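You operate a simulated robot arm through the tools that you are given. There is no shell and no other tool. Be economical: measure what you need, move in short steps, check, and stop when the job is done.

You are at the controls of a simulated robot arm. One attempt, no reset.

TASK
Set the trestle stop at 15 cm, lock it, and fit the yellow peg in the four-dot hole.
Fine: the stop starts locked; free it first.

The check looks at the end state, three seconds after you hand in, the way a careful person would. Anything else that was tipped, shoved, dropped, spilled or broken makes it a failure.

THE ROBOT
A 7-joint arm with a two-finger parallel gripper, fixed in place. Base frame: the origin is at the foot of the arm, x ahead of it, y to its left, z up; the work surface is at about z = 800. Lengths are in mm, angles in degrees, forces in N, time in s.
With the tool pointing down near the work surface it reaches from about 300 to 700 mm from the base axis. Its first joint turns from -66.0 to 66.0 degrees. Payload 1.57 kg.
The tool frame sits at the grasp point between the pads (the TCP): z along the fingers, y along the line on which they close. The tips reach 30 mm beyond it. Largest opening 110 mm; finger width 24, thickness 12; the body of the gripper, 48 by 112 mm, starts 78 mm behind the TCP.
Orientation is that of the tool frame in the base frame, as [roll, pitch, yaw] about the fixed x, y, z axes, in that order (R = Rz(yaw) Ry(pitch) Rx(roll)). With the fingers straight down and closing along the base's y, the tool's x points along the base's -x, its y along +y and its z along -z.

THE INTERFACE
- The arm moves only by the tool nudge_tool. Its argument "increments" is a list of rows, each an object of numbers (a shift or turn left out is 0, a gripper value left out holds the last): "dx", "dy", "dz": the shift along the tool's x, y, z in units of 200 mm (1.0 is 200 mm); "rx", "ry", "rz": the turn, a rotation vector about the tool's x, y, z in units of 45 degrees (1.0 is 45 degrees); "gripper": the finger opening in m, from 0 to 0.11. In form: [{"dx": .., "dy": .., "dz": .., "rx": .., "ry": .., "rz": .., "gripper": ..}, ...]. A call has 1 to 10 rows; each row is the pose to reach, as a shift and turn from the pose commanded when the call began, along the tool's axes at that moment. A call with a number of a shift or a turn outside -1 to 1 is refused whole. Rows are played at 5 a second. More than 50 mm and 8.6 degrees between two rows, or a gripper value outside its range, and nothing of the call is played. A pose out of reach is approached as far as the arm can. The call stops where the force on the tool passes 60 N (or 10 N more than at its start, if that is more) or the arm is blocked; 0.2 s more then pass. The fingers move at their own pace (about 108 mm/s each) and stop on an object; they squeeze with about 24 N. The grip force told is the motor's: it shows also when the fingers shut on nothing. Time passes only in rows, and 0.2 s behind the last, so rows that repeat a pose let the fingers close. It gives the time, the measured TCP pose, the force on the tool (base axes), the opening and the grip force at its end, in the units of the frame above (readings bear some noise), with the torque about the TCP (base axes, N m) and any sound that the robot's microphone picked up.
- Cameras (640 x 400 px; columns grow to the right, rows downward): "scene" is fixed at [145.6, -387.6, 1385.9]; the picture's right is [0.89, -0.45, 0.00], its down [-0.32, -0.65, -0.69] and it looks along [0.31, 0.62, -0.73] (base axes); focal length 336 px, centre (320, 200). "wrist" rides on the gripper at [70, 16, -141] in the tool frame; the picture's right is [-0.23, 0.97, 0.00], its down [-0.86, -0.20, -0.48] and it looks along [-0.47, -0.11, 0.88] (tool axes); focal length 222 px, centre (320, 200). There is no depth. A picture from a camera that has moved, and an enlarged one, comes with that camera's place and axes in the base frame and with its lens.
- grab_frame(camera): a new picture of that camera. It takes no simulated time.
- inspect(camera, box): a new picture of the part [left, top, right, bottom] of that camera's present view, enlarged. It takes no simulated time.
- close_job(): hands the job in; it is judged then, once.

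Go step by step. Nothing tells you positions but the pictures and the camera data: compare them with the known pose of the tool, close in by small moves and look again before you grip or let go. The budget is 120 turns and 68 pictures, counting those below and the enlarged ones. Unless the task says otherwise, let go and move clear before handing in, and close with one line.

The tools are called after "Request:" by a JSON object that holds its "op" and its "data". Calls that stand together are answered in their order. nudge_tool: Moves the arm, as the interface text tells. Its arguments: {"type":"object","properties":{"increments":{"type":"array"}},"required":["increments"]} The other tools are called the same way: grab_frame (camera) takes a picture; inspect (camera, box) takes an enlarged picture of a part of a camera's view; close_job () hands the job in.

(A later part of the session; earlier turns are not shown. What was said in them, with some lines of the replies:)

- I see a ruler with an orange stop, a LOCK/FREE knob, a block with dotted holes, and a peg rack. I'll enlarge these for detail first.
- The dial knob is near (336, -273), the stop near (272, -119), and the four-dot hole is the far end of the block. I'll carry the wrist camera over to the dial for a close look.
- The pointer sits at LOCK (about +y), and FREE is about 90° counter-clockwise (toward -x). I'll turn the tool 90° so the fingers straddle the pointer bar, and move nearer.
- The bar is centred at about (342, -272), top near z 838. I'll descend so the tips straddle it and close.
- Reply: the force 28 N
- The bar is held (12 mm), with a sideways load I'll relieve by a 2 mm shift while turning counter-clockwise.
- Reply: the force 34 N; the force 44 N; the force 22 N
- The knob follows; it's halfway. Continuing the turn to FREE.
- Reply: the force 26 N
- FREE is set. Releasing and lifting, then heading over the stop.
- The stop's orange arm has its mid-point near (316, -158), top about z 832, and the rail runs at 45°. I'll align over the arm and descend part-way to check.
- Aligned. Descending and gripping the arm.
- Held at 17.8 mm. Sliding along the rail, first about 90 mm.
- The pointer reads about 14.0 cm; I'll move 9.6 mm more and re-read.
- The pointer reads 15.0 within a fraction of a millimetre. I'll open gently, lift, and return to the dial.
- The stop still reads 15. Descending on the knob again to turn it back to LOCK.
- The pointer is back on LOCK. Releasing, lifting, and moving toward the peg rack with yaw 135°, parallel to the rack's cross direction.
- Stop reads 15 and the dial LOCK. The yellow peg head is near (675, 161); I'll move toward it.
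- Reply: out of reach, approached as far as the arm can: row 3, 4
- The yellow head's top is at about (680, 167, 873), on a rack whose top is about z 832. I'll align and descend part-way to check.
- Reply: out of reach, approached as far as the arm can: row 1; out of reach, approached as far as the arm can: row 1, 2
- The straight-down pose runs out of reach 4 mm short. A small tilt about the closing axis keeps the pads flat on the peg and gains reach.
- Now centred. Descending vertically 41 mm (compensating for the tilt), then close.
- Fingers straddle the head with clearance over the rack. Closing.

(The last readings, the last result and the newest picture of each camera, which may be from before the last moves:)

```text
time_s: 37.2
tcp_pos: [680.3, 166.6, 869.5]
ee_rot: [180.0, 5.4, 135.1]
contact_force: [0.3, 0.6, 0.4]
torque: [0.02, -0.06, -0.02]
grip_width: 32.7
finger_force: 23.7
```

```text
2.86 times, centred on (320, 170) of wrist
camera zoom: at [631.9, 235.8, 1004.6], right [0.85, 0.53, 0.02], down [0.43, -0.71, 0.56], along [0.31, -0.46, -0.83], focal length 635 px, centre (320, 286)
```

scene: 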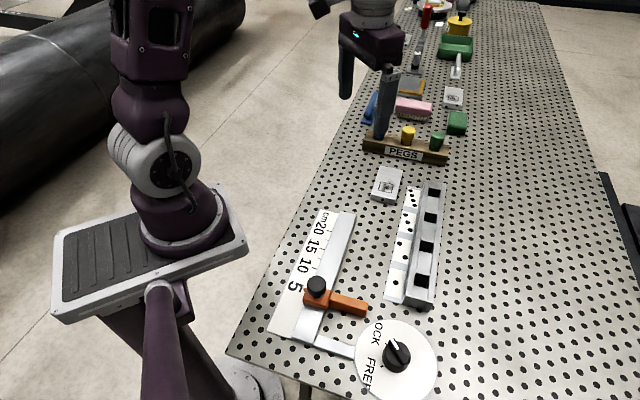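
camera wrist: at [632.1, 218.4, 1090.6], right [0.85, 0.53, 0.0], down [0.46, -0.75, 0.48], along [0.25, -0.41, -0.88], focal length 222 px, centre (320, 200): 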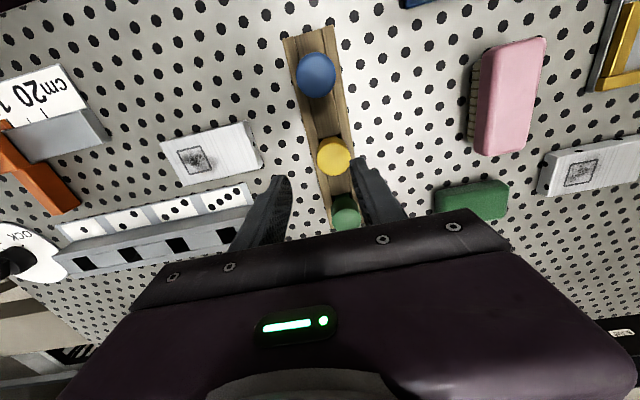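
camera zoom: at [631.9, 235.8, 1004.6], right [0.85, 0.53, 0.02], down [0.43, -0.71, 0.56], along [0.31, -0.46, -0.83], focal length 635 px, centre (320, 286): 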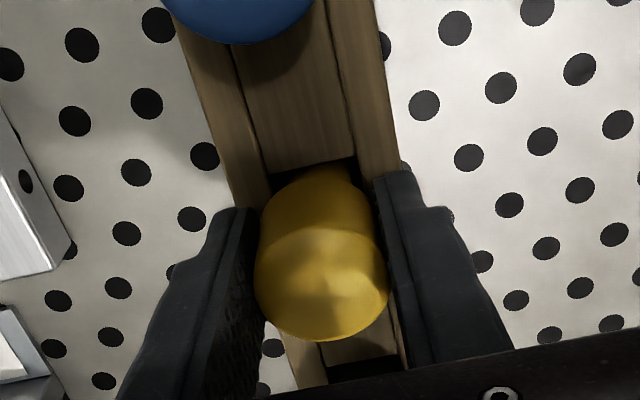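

Gripped at 32.7 mm with no side load. Lifting straight up.

Request:
{"op": "nudge_tool", "data": {"increments": [{"dz": -0.08, "dx": -0.0075, "gripper": 0.0}, {"dz": -0.16, "dx": -0.015}, {"dz": -0.24, "dx": -0.022}, {"dz": -0.32, "dx": -0.03}, {"dz": -0.4, "dx": -0.037}, {"dz": -0.4, "dx": -0.037}]}}

Request:
{"op": "grab_frame", "data": {"camera": "wrist"}}

Request:
{"op": "inspect", "data": {"camera": "scene", "box": [350, 50, 470, 170]}}

```text
time_s: 38.6
tcp_pos: [681.3, 168.8, 950.9]
ee_rot: [179.9, 5.5, 134.8]
contact_force: [-0.1, -0.3, -0.9]
torque: [0.01, 0.01, 0.04]
grip_width: 32.8
finger_force: 24.2
```

```text
25 pictures are left
camera wrist: at [633.2, 237.6, 1084.7], right [0.85, 0.53, 0.02], down [0.43, -0.71, 0.56], along [0.31, -0.46, -0.83], focal length 222 px, centre (320, 200)
```

wrist: 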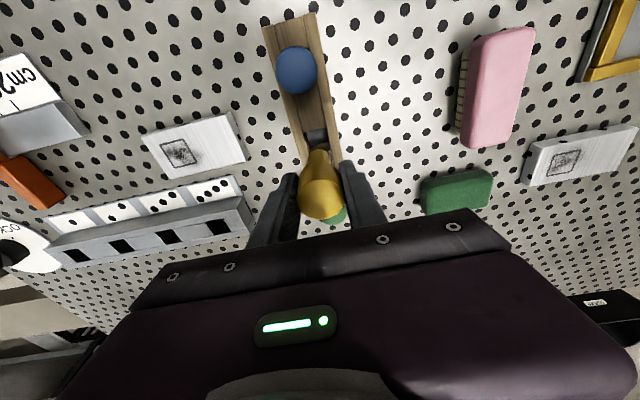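

```text
3.33 times, centred on (410, 110) of scene
camera zoom: at [145.6, -387.6, 1385.9], right [0.89, -0.45, 0.0], down [-0.32, -0.65, -0.69], along [0.31, 0.62, -0.73], focal length 1122 px, centre (20, 500)
```

zoom: 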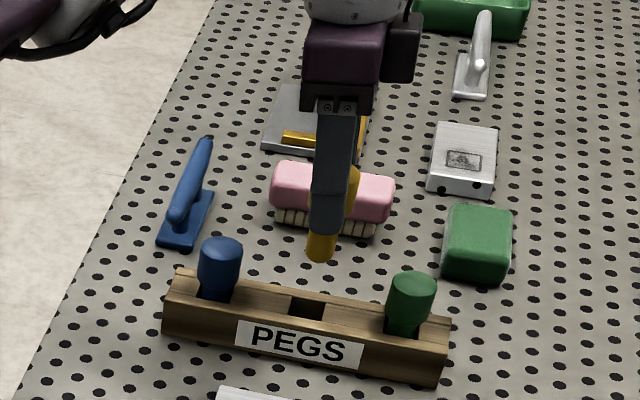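

Request:
{"op": "inspect", "data": {"camera": "wrist", "box": [280, 130, 370, 230]}}

Request:
{"op": "inspect", "data": {"camera": "scene", "box": [390, 160, 470, 250]}}

```text
4.00 times, centred on (325, 180) of wrist
camera zoom: at [633.2, 237.6, 1084.7], right [0.85, 0.53, 0.02], down [0.43, -0.71, 0.56], along [0.31, -0.46, -0.83], focal length 888 px, centre (300, 280)
```

zoom: 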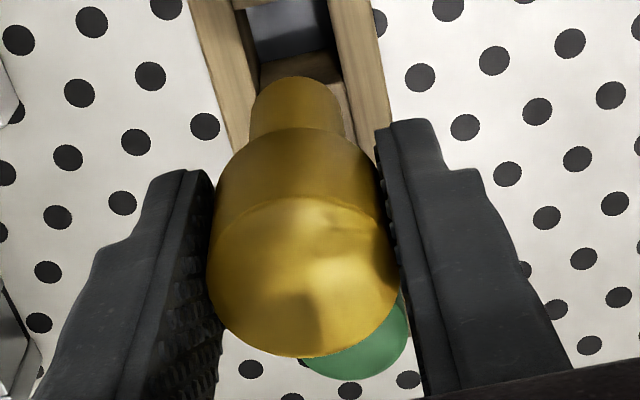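

```text
4.44 times, centred on (430, 205) of scene
camera zoom: at [145.6, -387.6, 1385.9], right [0.89, -0.45, 0.0], down [-0.32, -0.65, -0.69], along [0.31, 0.62, -0.73], focal length 1495 px, centre (-169, 178)
```

zoom: 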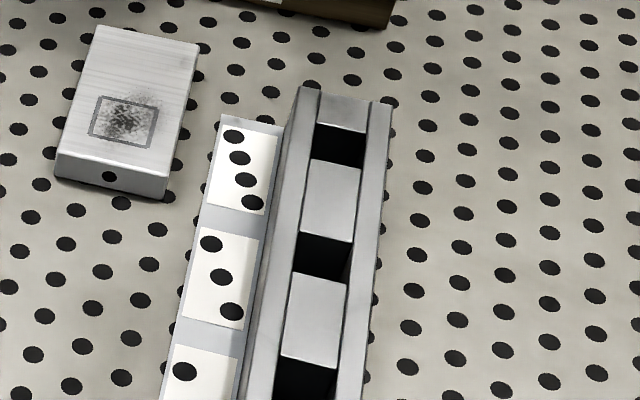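

The peg is out with a round shaft about 69 mm below the TCP. The four-dot hole is at about (623.5, -17), top z 835. I'll carry the peg over it at this height and orientation.

Request:
{"op": "nudge_tool", "data": {"increments": [{"dx": -0.075, "dy": -0.143, "dz": 0.007, "gripper": 0.0}, {"dx": -0.15, "dy": -0.286, "dz": 0.014}, {"dx": -0.225, "dy": -0.429, "dz": 0.021}, {"dx": -0.3, "dy": -0.572, "dz": 0.028}, {"dx": -0.375, "dy": -0.715, "dz": 0.035}, {"dx": -0.449, "dy": -0.857, "dz": 0.042}, {"dx": -0.449, "dy": -0.857, "dz": 0.042}]}}

Request:
{"op": "grab_frame", "data": {"camera": "wrist"}}

Request:
{"op": "inspect", "data": {"camera": "scene", "box": [390, 140, 470, 230]}}

```text
time_s: 40.2
tcp_pos: [623.6, -18.3, 950.2]
ee_rot: [-179.9, 5.4, 135.0]
contact_force: [0.1, -1.3, 0.2]
torque: [0.0, 0.0, -0.02]
grip_width: 32.8
finger_force: 24.4
```

```text
21 pictures are left
camera wrist: at [574.5, 51.2, 1084.6], right [0.85, 0.53, 0.02], down [0.43, -0.71, 0.56], along [0.31, -0.46, -0.83], focal length 222 px, centre (320, 200)
```

wrist: 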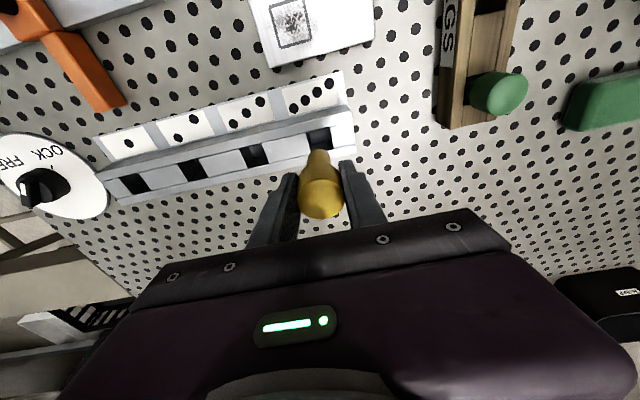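

```text
4.44 times, centred on (430, 185) of scene
camera zoom: at [145.6, -387.6, 1385.9], right [0.89, -0.45, 0.0], down [-0.32, -0.65, -0.69], along [0.31, 0.62, -0.73], focal length 1495 px, centre (-169, 267)
```

zoom: 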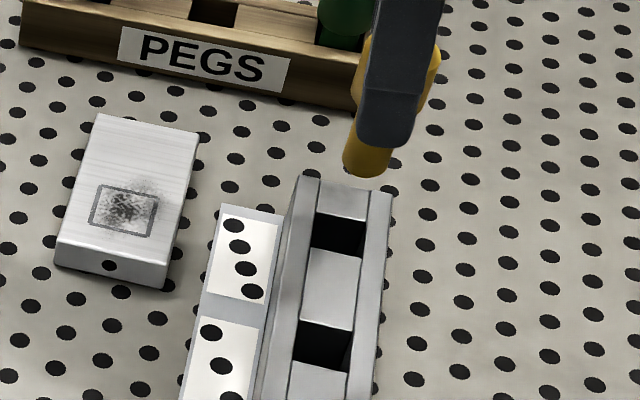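

Request:
{"op": "nudge_tool", "data": {"increments": [{"dz": 0.07, "dx": 0.0065, "gripper": 0.0}, {"dz": 0.14, "dx": 0.013}, {"dz": 0.18, "dx": 0.0167}, {"dz": 0.18, "dx": 0.0167}]}}

Request:
{"op": "inspect", "data": {"camera": "wrist", "box": [250, 100, 390, 220]}}

Request:
{"op": "inspect", "data": {"camera": "scene", "box": [400, 150, 460, 220]}}

```text
time_s: 41.2
tcp_pos: [622.7, -17.3, 914.4]
ee_rot: [179.9, 5.3, 135.0]
contact_force: [-0.3, -0.1, -0.5]
torque: [0.02, 0.0, 0.01]
grip_width: 33.0
finger_force: 24.2
```

```text
3.33 times, centred on (320, 160) of wrist
camera zoom: at [574.0, 51.1, 1048.8], right [0.85, 0.53, 0.02], down [0.43, -0.71, 0.56], along [0.31, -0.46, -0.83], focal length 740 px, centre (320, 333)
```

zoom: 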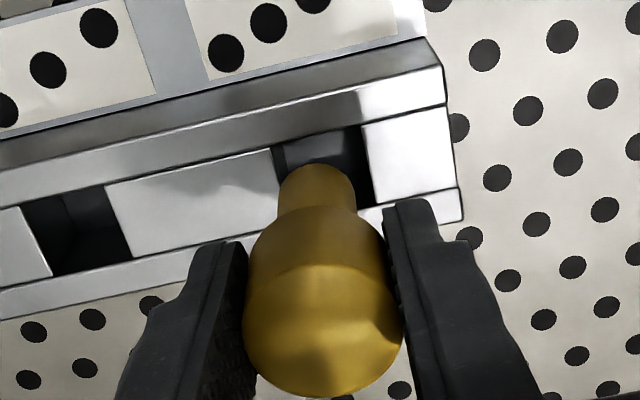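

```text
5.71 times, centred on (430, 185) of scene
camera zoom: at [145.6, -387.6, 1385.9], right [0.89, -0.45, 0.0], down [-0.32, -0.65, -0.69], along [0.31, 0.62, -0.73], focal length 1923 px, centre (-309, 286)
```

zoom: 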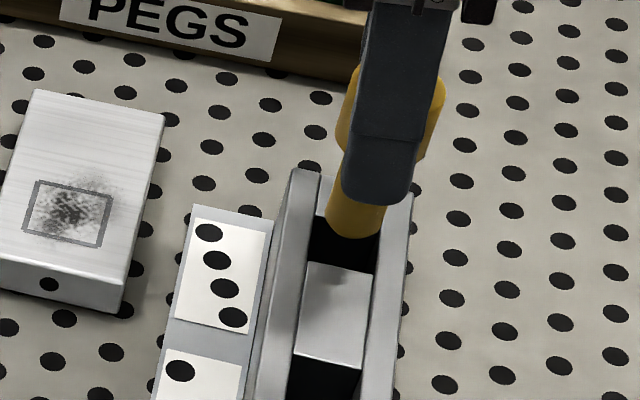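

The peg tip hovers about 8 mm above the hole, roughly 2 mm off toward -y. I'll shift slightly and lower to just above the opening for a second check.

Request:
{"op": "nudge_tool", "data": {"increments": [{"dy": 0.01, "dx": 0.0035, "gripper": 0.0}, {"dy": 0.01, "dx": 0.006, "dz": 0.025}, {"dy": 0.01, "dx": 0.006, "dz": 0.025}]}}

Request:
{"op": "inspect", "data": {"camera": "wrist", "box": [280, 120, 370, 200]}}

Request:
{"op": "inspect", "data": {"camera": "scene", "box": [410, 165, 450, 205]}}

```text
time_s: 42.0
tcp_pos: [623.8, -16.3, 909.8]
ee_rot: [180.0, 5.5, 135.0]
contact_force: [0.0, -0.4, -0.3]
torque: [0.0, 0.01, 0.02]
grip_width: 33.1
finger_force: 23.6
```

```text
5.00 times, centred on (325, 160) of wrist
camera zoom: at [575.7, 53.1, 1043.7], right [0.85, 0.53, 0.02], down [0.43, -0.71, 0.56], along [0.31, -0.46, -0.83], focal length 1111 px, centre (295, 400)
```

zoom: 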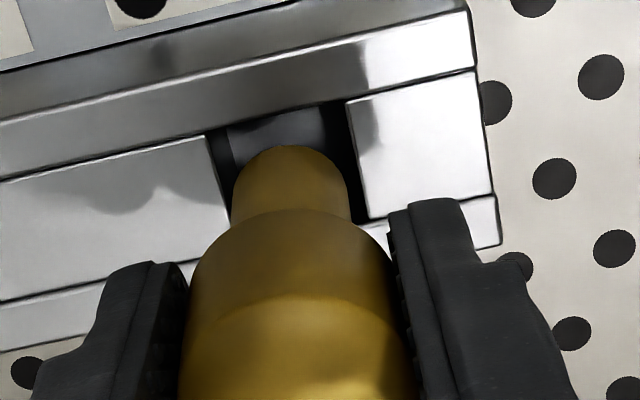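

```text
10.00 times, centred on (430, 185) of scene
camera zoom: at [145.6, -387.6, 1385.9], right [0.89, -0.45, 0.0], down [-0.32, -0.65, -0.69], along [0.31, 0.62, -0.73], focal length 3365 px, centre (-780, 350)
```

zoom: 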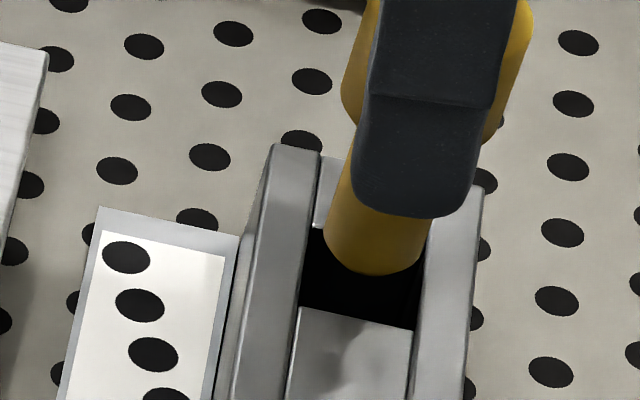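

Centred within about 1 mm against a clearance of about 2.5 mm. Lowering 12 mm while watching force.

Request:
{"op": "nudge_tool", "data": {"increments": [{"dy": -0.003, "dz": 0.02, "dx": 0.002, "gripper": 0.0}, {"dy": -0.003, "dz": 0.04, "dx": 0.0037}, {"dy": -0.003, "dz": 0.06, "dx": 0.0055}, {"dy": -0.003, "dz": 0.06, "dx": 0.0055}]}}

Request:
{"op": "inspect", "data": {"camera": "scene", "box": [410, 165, 450, 205]}}

```text
time_s: 43.0
tcp_pos: [623.9, -17.2, 897.6]
ee_rot: [-180.0, 5.4, 135.0]
contact_force: [0.0, 0.3, 0.1]
torque: [-0.01, 0.02, 0.02]
grip_width: 32.9
finger_force: 23.7
```

```text
10.00 times, centred on (430, 185) of scene
camera zoom: at [145.6, -387.6, 1385.9], right [0.89, -0.45, 0.0], down [-0.32, -0.65, -0.69], along [0.31, 0.62, -0.73], focal length 3365 px, centre (-780, 350)
```

zoom: 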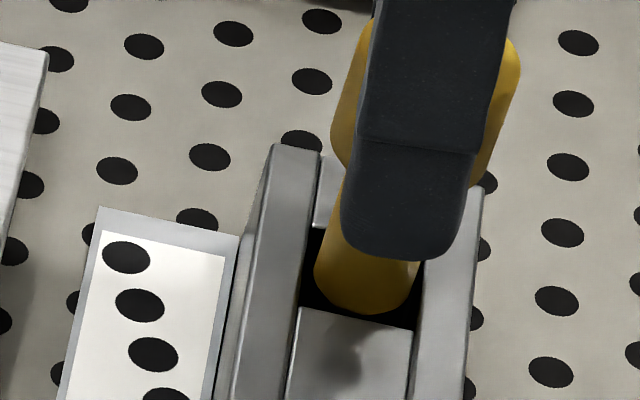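

No contact. Continuing down.

Request:
{"op": "nudge_tool", "data": {"increments": [{"dz": 0.02, "dx": 0.002, "gripper": 0.0}, {"dz": 0.04, "dx": 0.0037}, {"dz": 0.06, "dx": 0.0055}, {"dz": 0.06, "dx": 0.0055}]}}

Request:
{"op": "inspect", "data": {"camera": "scene", "box": [410, 165, 450, 205]}}

Request:
{"op": "inspect", "data": {"camera": "wrist", "box": [280, 120, 370, 200]}}

```text
time_s: 44.0
tcp_pos: [625.0, -15.9, 885.1]
ee_rot: [-180.0, 5.5, 134.9]
contact_force: [0.1, 0.6, -0.1]
torque: [-0.03, -0.01, 0.01]
grip_width: 32.9
finger_force: 23.7
```

```text
10.00 times, centred on (430, 185) of scene
camera zoom: at [145.6, -387.6, 1385.9], right [0.89, -0.45, 0.0], down [-0.32, -0.65, -0.69], along [0.31, 0.62, -0.73], focal length 3365 px, centre (-780, 350)
```

zoom: 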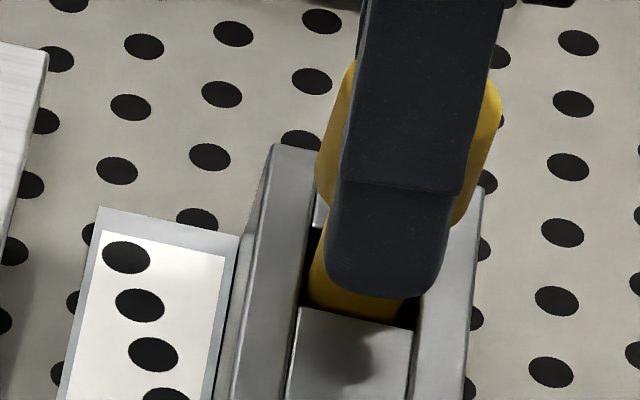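

```text
5.00 times, centred on (325, 160) of wrist
camera zoom: at [575.4, 52.8, 1019.5], right [0.85, 0.53, 0.02], down [0.43, -0.71, 0.56], along [0.31, -0.46, -0.83], focal length 1111 px, centre (295, 400)
```

zoom: 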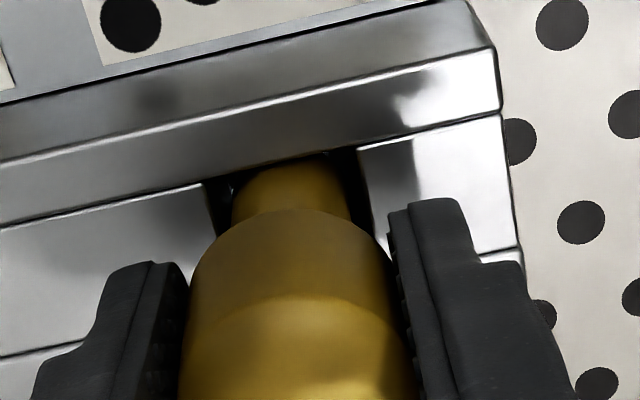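

The shaft is inside the hole. Lowering until it seats.

Request:
{"op": "nudge_tool", "data": {"increments": [{"dz": 0.02, "dx": 0.002, "gripper": 0.0}, {"dz": 0.04, "dx": 0.0037}, {"dz": 0.055, "dx": 0.005}, {"dz": 0.065, "dx": 0.006}, {"dz": 0.075, "dx": 0.007}, {"dz": 0.075, "dx": 0.007}]}}

Request:
{"op": "inspect", "data": {"camera": "scene", "box": [410, 155, 460, 205]}}

```text
time_s: 45.4
tcp_pos: [623.9, -15.8, 870.2]
ee_rot: [180.0, 5.4, 135.0]
contact_force: [0.1, 0.6, -0.5]
torque: [0.01, 0.02, 0.0]
grip_width: 33.0
finger_force: 24.5
```

```text
8.00 times, centred on (435, 180) of scene
camera zoom: at [145.6, -387.6, 1385.9], right [0.89, -0.45, 0.0], down [-0.32, -0.65, -0.69], along [0.31, 0.62, -0.73], focal length 2692 px, centre (-600, 360)
```

zoom: 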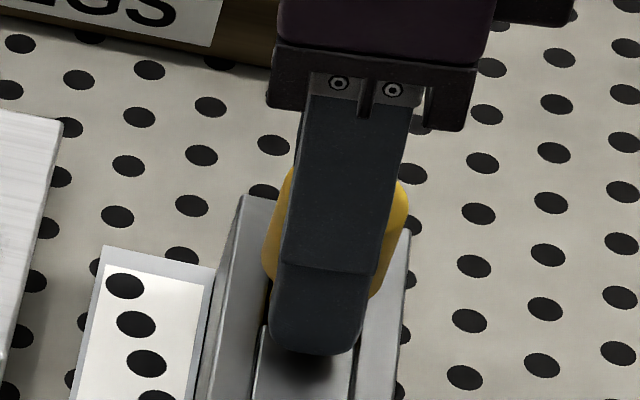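

Request:
{"op": "nudge_tool", "data": {"increments": [{"dz": 0.005, "dx": 0.0005, "gripper": 0.0}, {"dz": 0.01, "dx": 0.001}, {"dz": 0.015, "dx": 0.0014}, {"dz": 0.015, "dx": 0.0014}]}}

```text
time_s: 46.4
tcp_pos: [624.6, -16.2, 867.5]
ee_rot: [179.9, 5.5, 134.9]
contact_force: [-1.3, -0.1, 12.6]
torque: [-0.22, 0.11, -0.02]
grip_width: 33.1
finger_force: 24.1
```

It's seated (12.6 N upward). Opening and rising straight up.

Request:
{"op": "nudge_tool", "data": {"increments": [{"dz": 0.005, "gripper": 0.04}, {"dz": 0.005, "gripper": 0.05}, {"dz": 0.005, "gripper": 0.05}, {"dz": -0.1, "dx": -0.009}, {"dz": -0.3, "dx": -0.028}, {"dz": -0.5, "dx": -0.046}]}}

Request:
{"op": "grab_frame", "data": {"camera": "wrist"}}

Request:
{"op": "inspect", "data": {"camera": "scene", "box": [390, 140, 470, 220]}}

```text
time_s: 47.8
tcp_pos: [623.7, -15.9, 968.8]
ee_rot: [-179.9, 5.3, 135.0]
contact_force: [-0.8, -0.5, -0.2]
torque: [-0.02, -0.02, 0.02]
grip_width: 49.7
finger_force: 0.0
```

```text
11 pictures are left
camera wrist: at [574.9, 53.4, 1102.6], right [0.85, 0.53, 0.02], down [0.43, -0.71, 0.56], along [0.31, -0.46, -0.83], focal length 222 px, centre (320, 200)
```

wrist: 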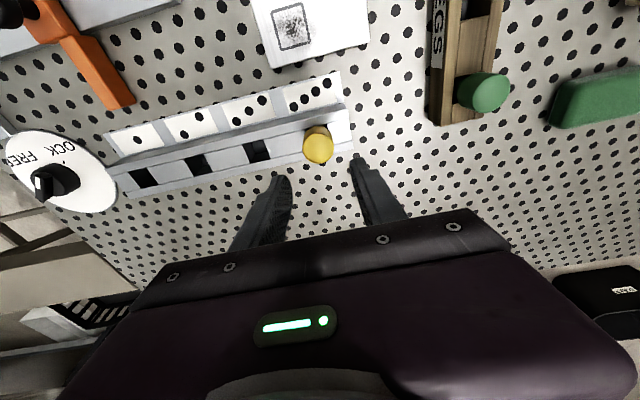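

```text
5.00 times, centred on (430, 180) of scene
camera zoom: at [145.6, -387.6, 1385.9], right [0.89, -0.45, 0.0], down [-0.32, -0.65, -0.69], along [0.31, 0.62, -0.73], focal length 1682 px, centre (-230, 300)
```

zoom: 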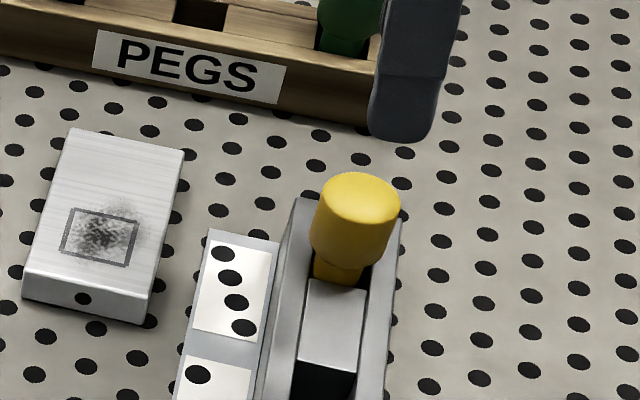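

The peg stands upright in the four-dot hole. Moving clear a bit and giving the stop and dial one last check.

Request:
{"op": "nudge_tool", "data": {"increments": [{"dz": -0.15}, {"dz": -0.3}, {"dz": -0.3}]}}

Request:
{"op": "grab_frame", "data": {"camera": "scene"}}

Request:
{"op": "inspect", "data": {"camera": "scene", "box": [300, 210, 440, 400]}}

Request:
{"op": "inspect", "data": {"camera": "scene", "box": [350, 315, 446, 400]}}

```text
time_s: 48.6
tcp_pos: [617.5, -11.6, 1027.8]
ee_rot: [180.0, 5.4, 135.0]
contact_force: [-0.6, 0.6, 0.8]
torque: [0.01, -0.02, 0.01]
grip_width: 50.1
finger_force: 0.0
```

```text
9 pictures are left
```

scene: 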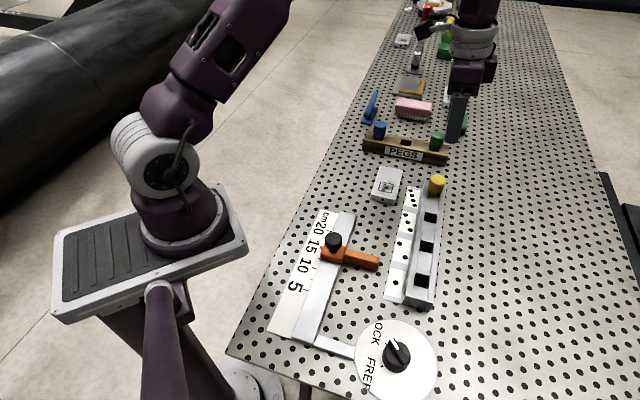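

```text
2.11 times, centred on (370, 305) of scene
camera zoom: at [145.6, -387.6, 1385.9], right [0.89, -0.45, 0.0], down [-0.32, -0.65, -0.69], along [0.31, 0.62, -0.73], focal length 708 px, centre (215, -21)
```

zoom: 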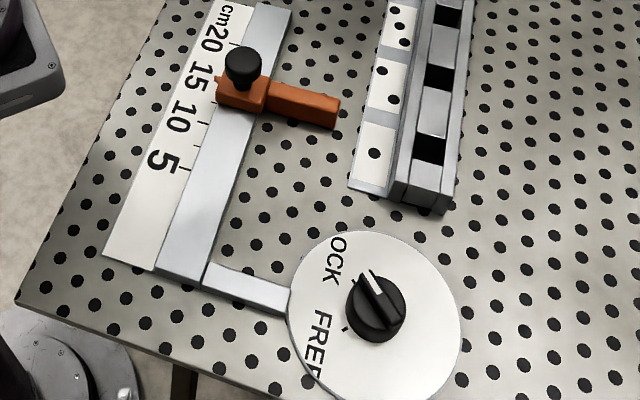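

```text
4.71 times, centred on (398, 358) of scene
camera zoom: at [145.6, -387.6, 1385.9], right [0.89, -0.45, 0.0], down [-0.32, -0.65, -0.69], along [0.31, 0.62, -0.73], focal length 1583 px, centre (-47, -541)
```

zoom: 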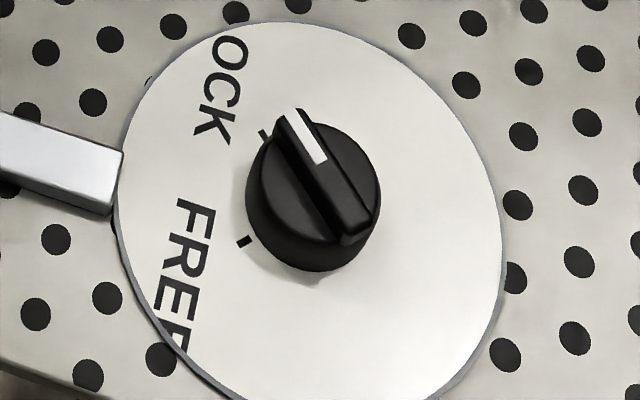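

The stop is at 15 cm, the dial shows the same LOCK position as at the start, the yellow peg is seated, and everything else is where it was. Handing in.

Request:
{"op": "close_job", "data": {}}

```text
The job is handed in.
```

I set the trestle stop at 15 cm, locked it again, and seated the yellow peg upright in the four-dot hole; the gripper is open and clear, and nothing else was disturbed.
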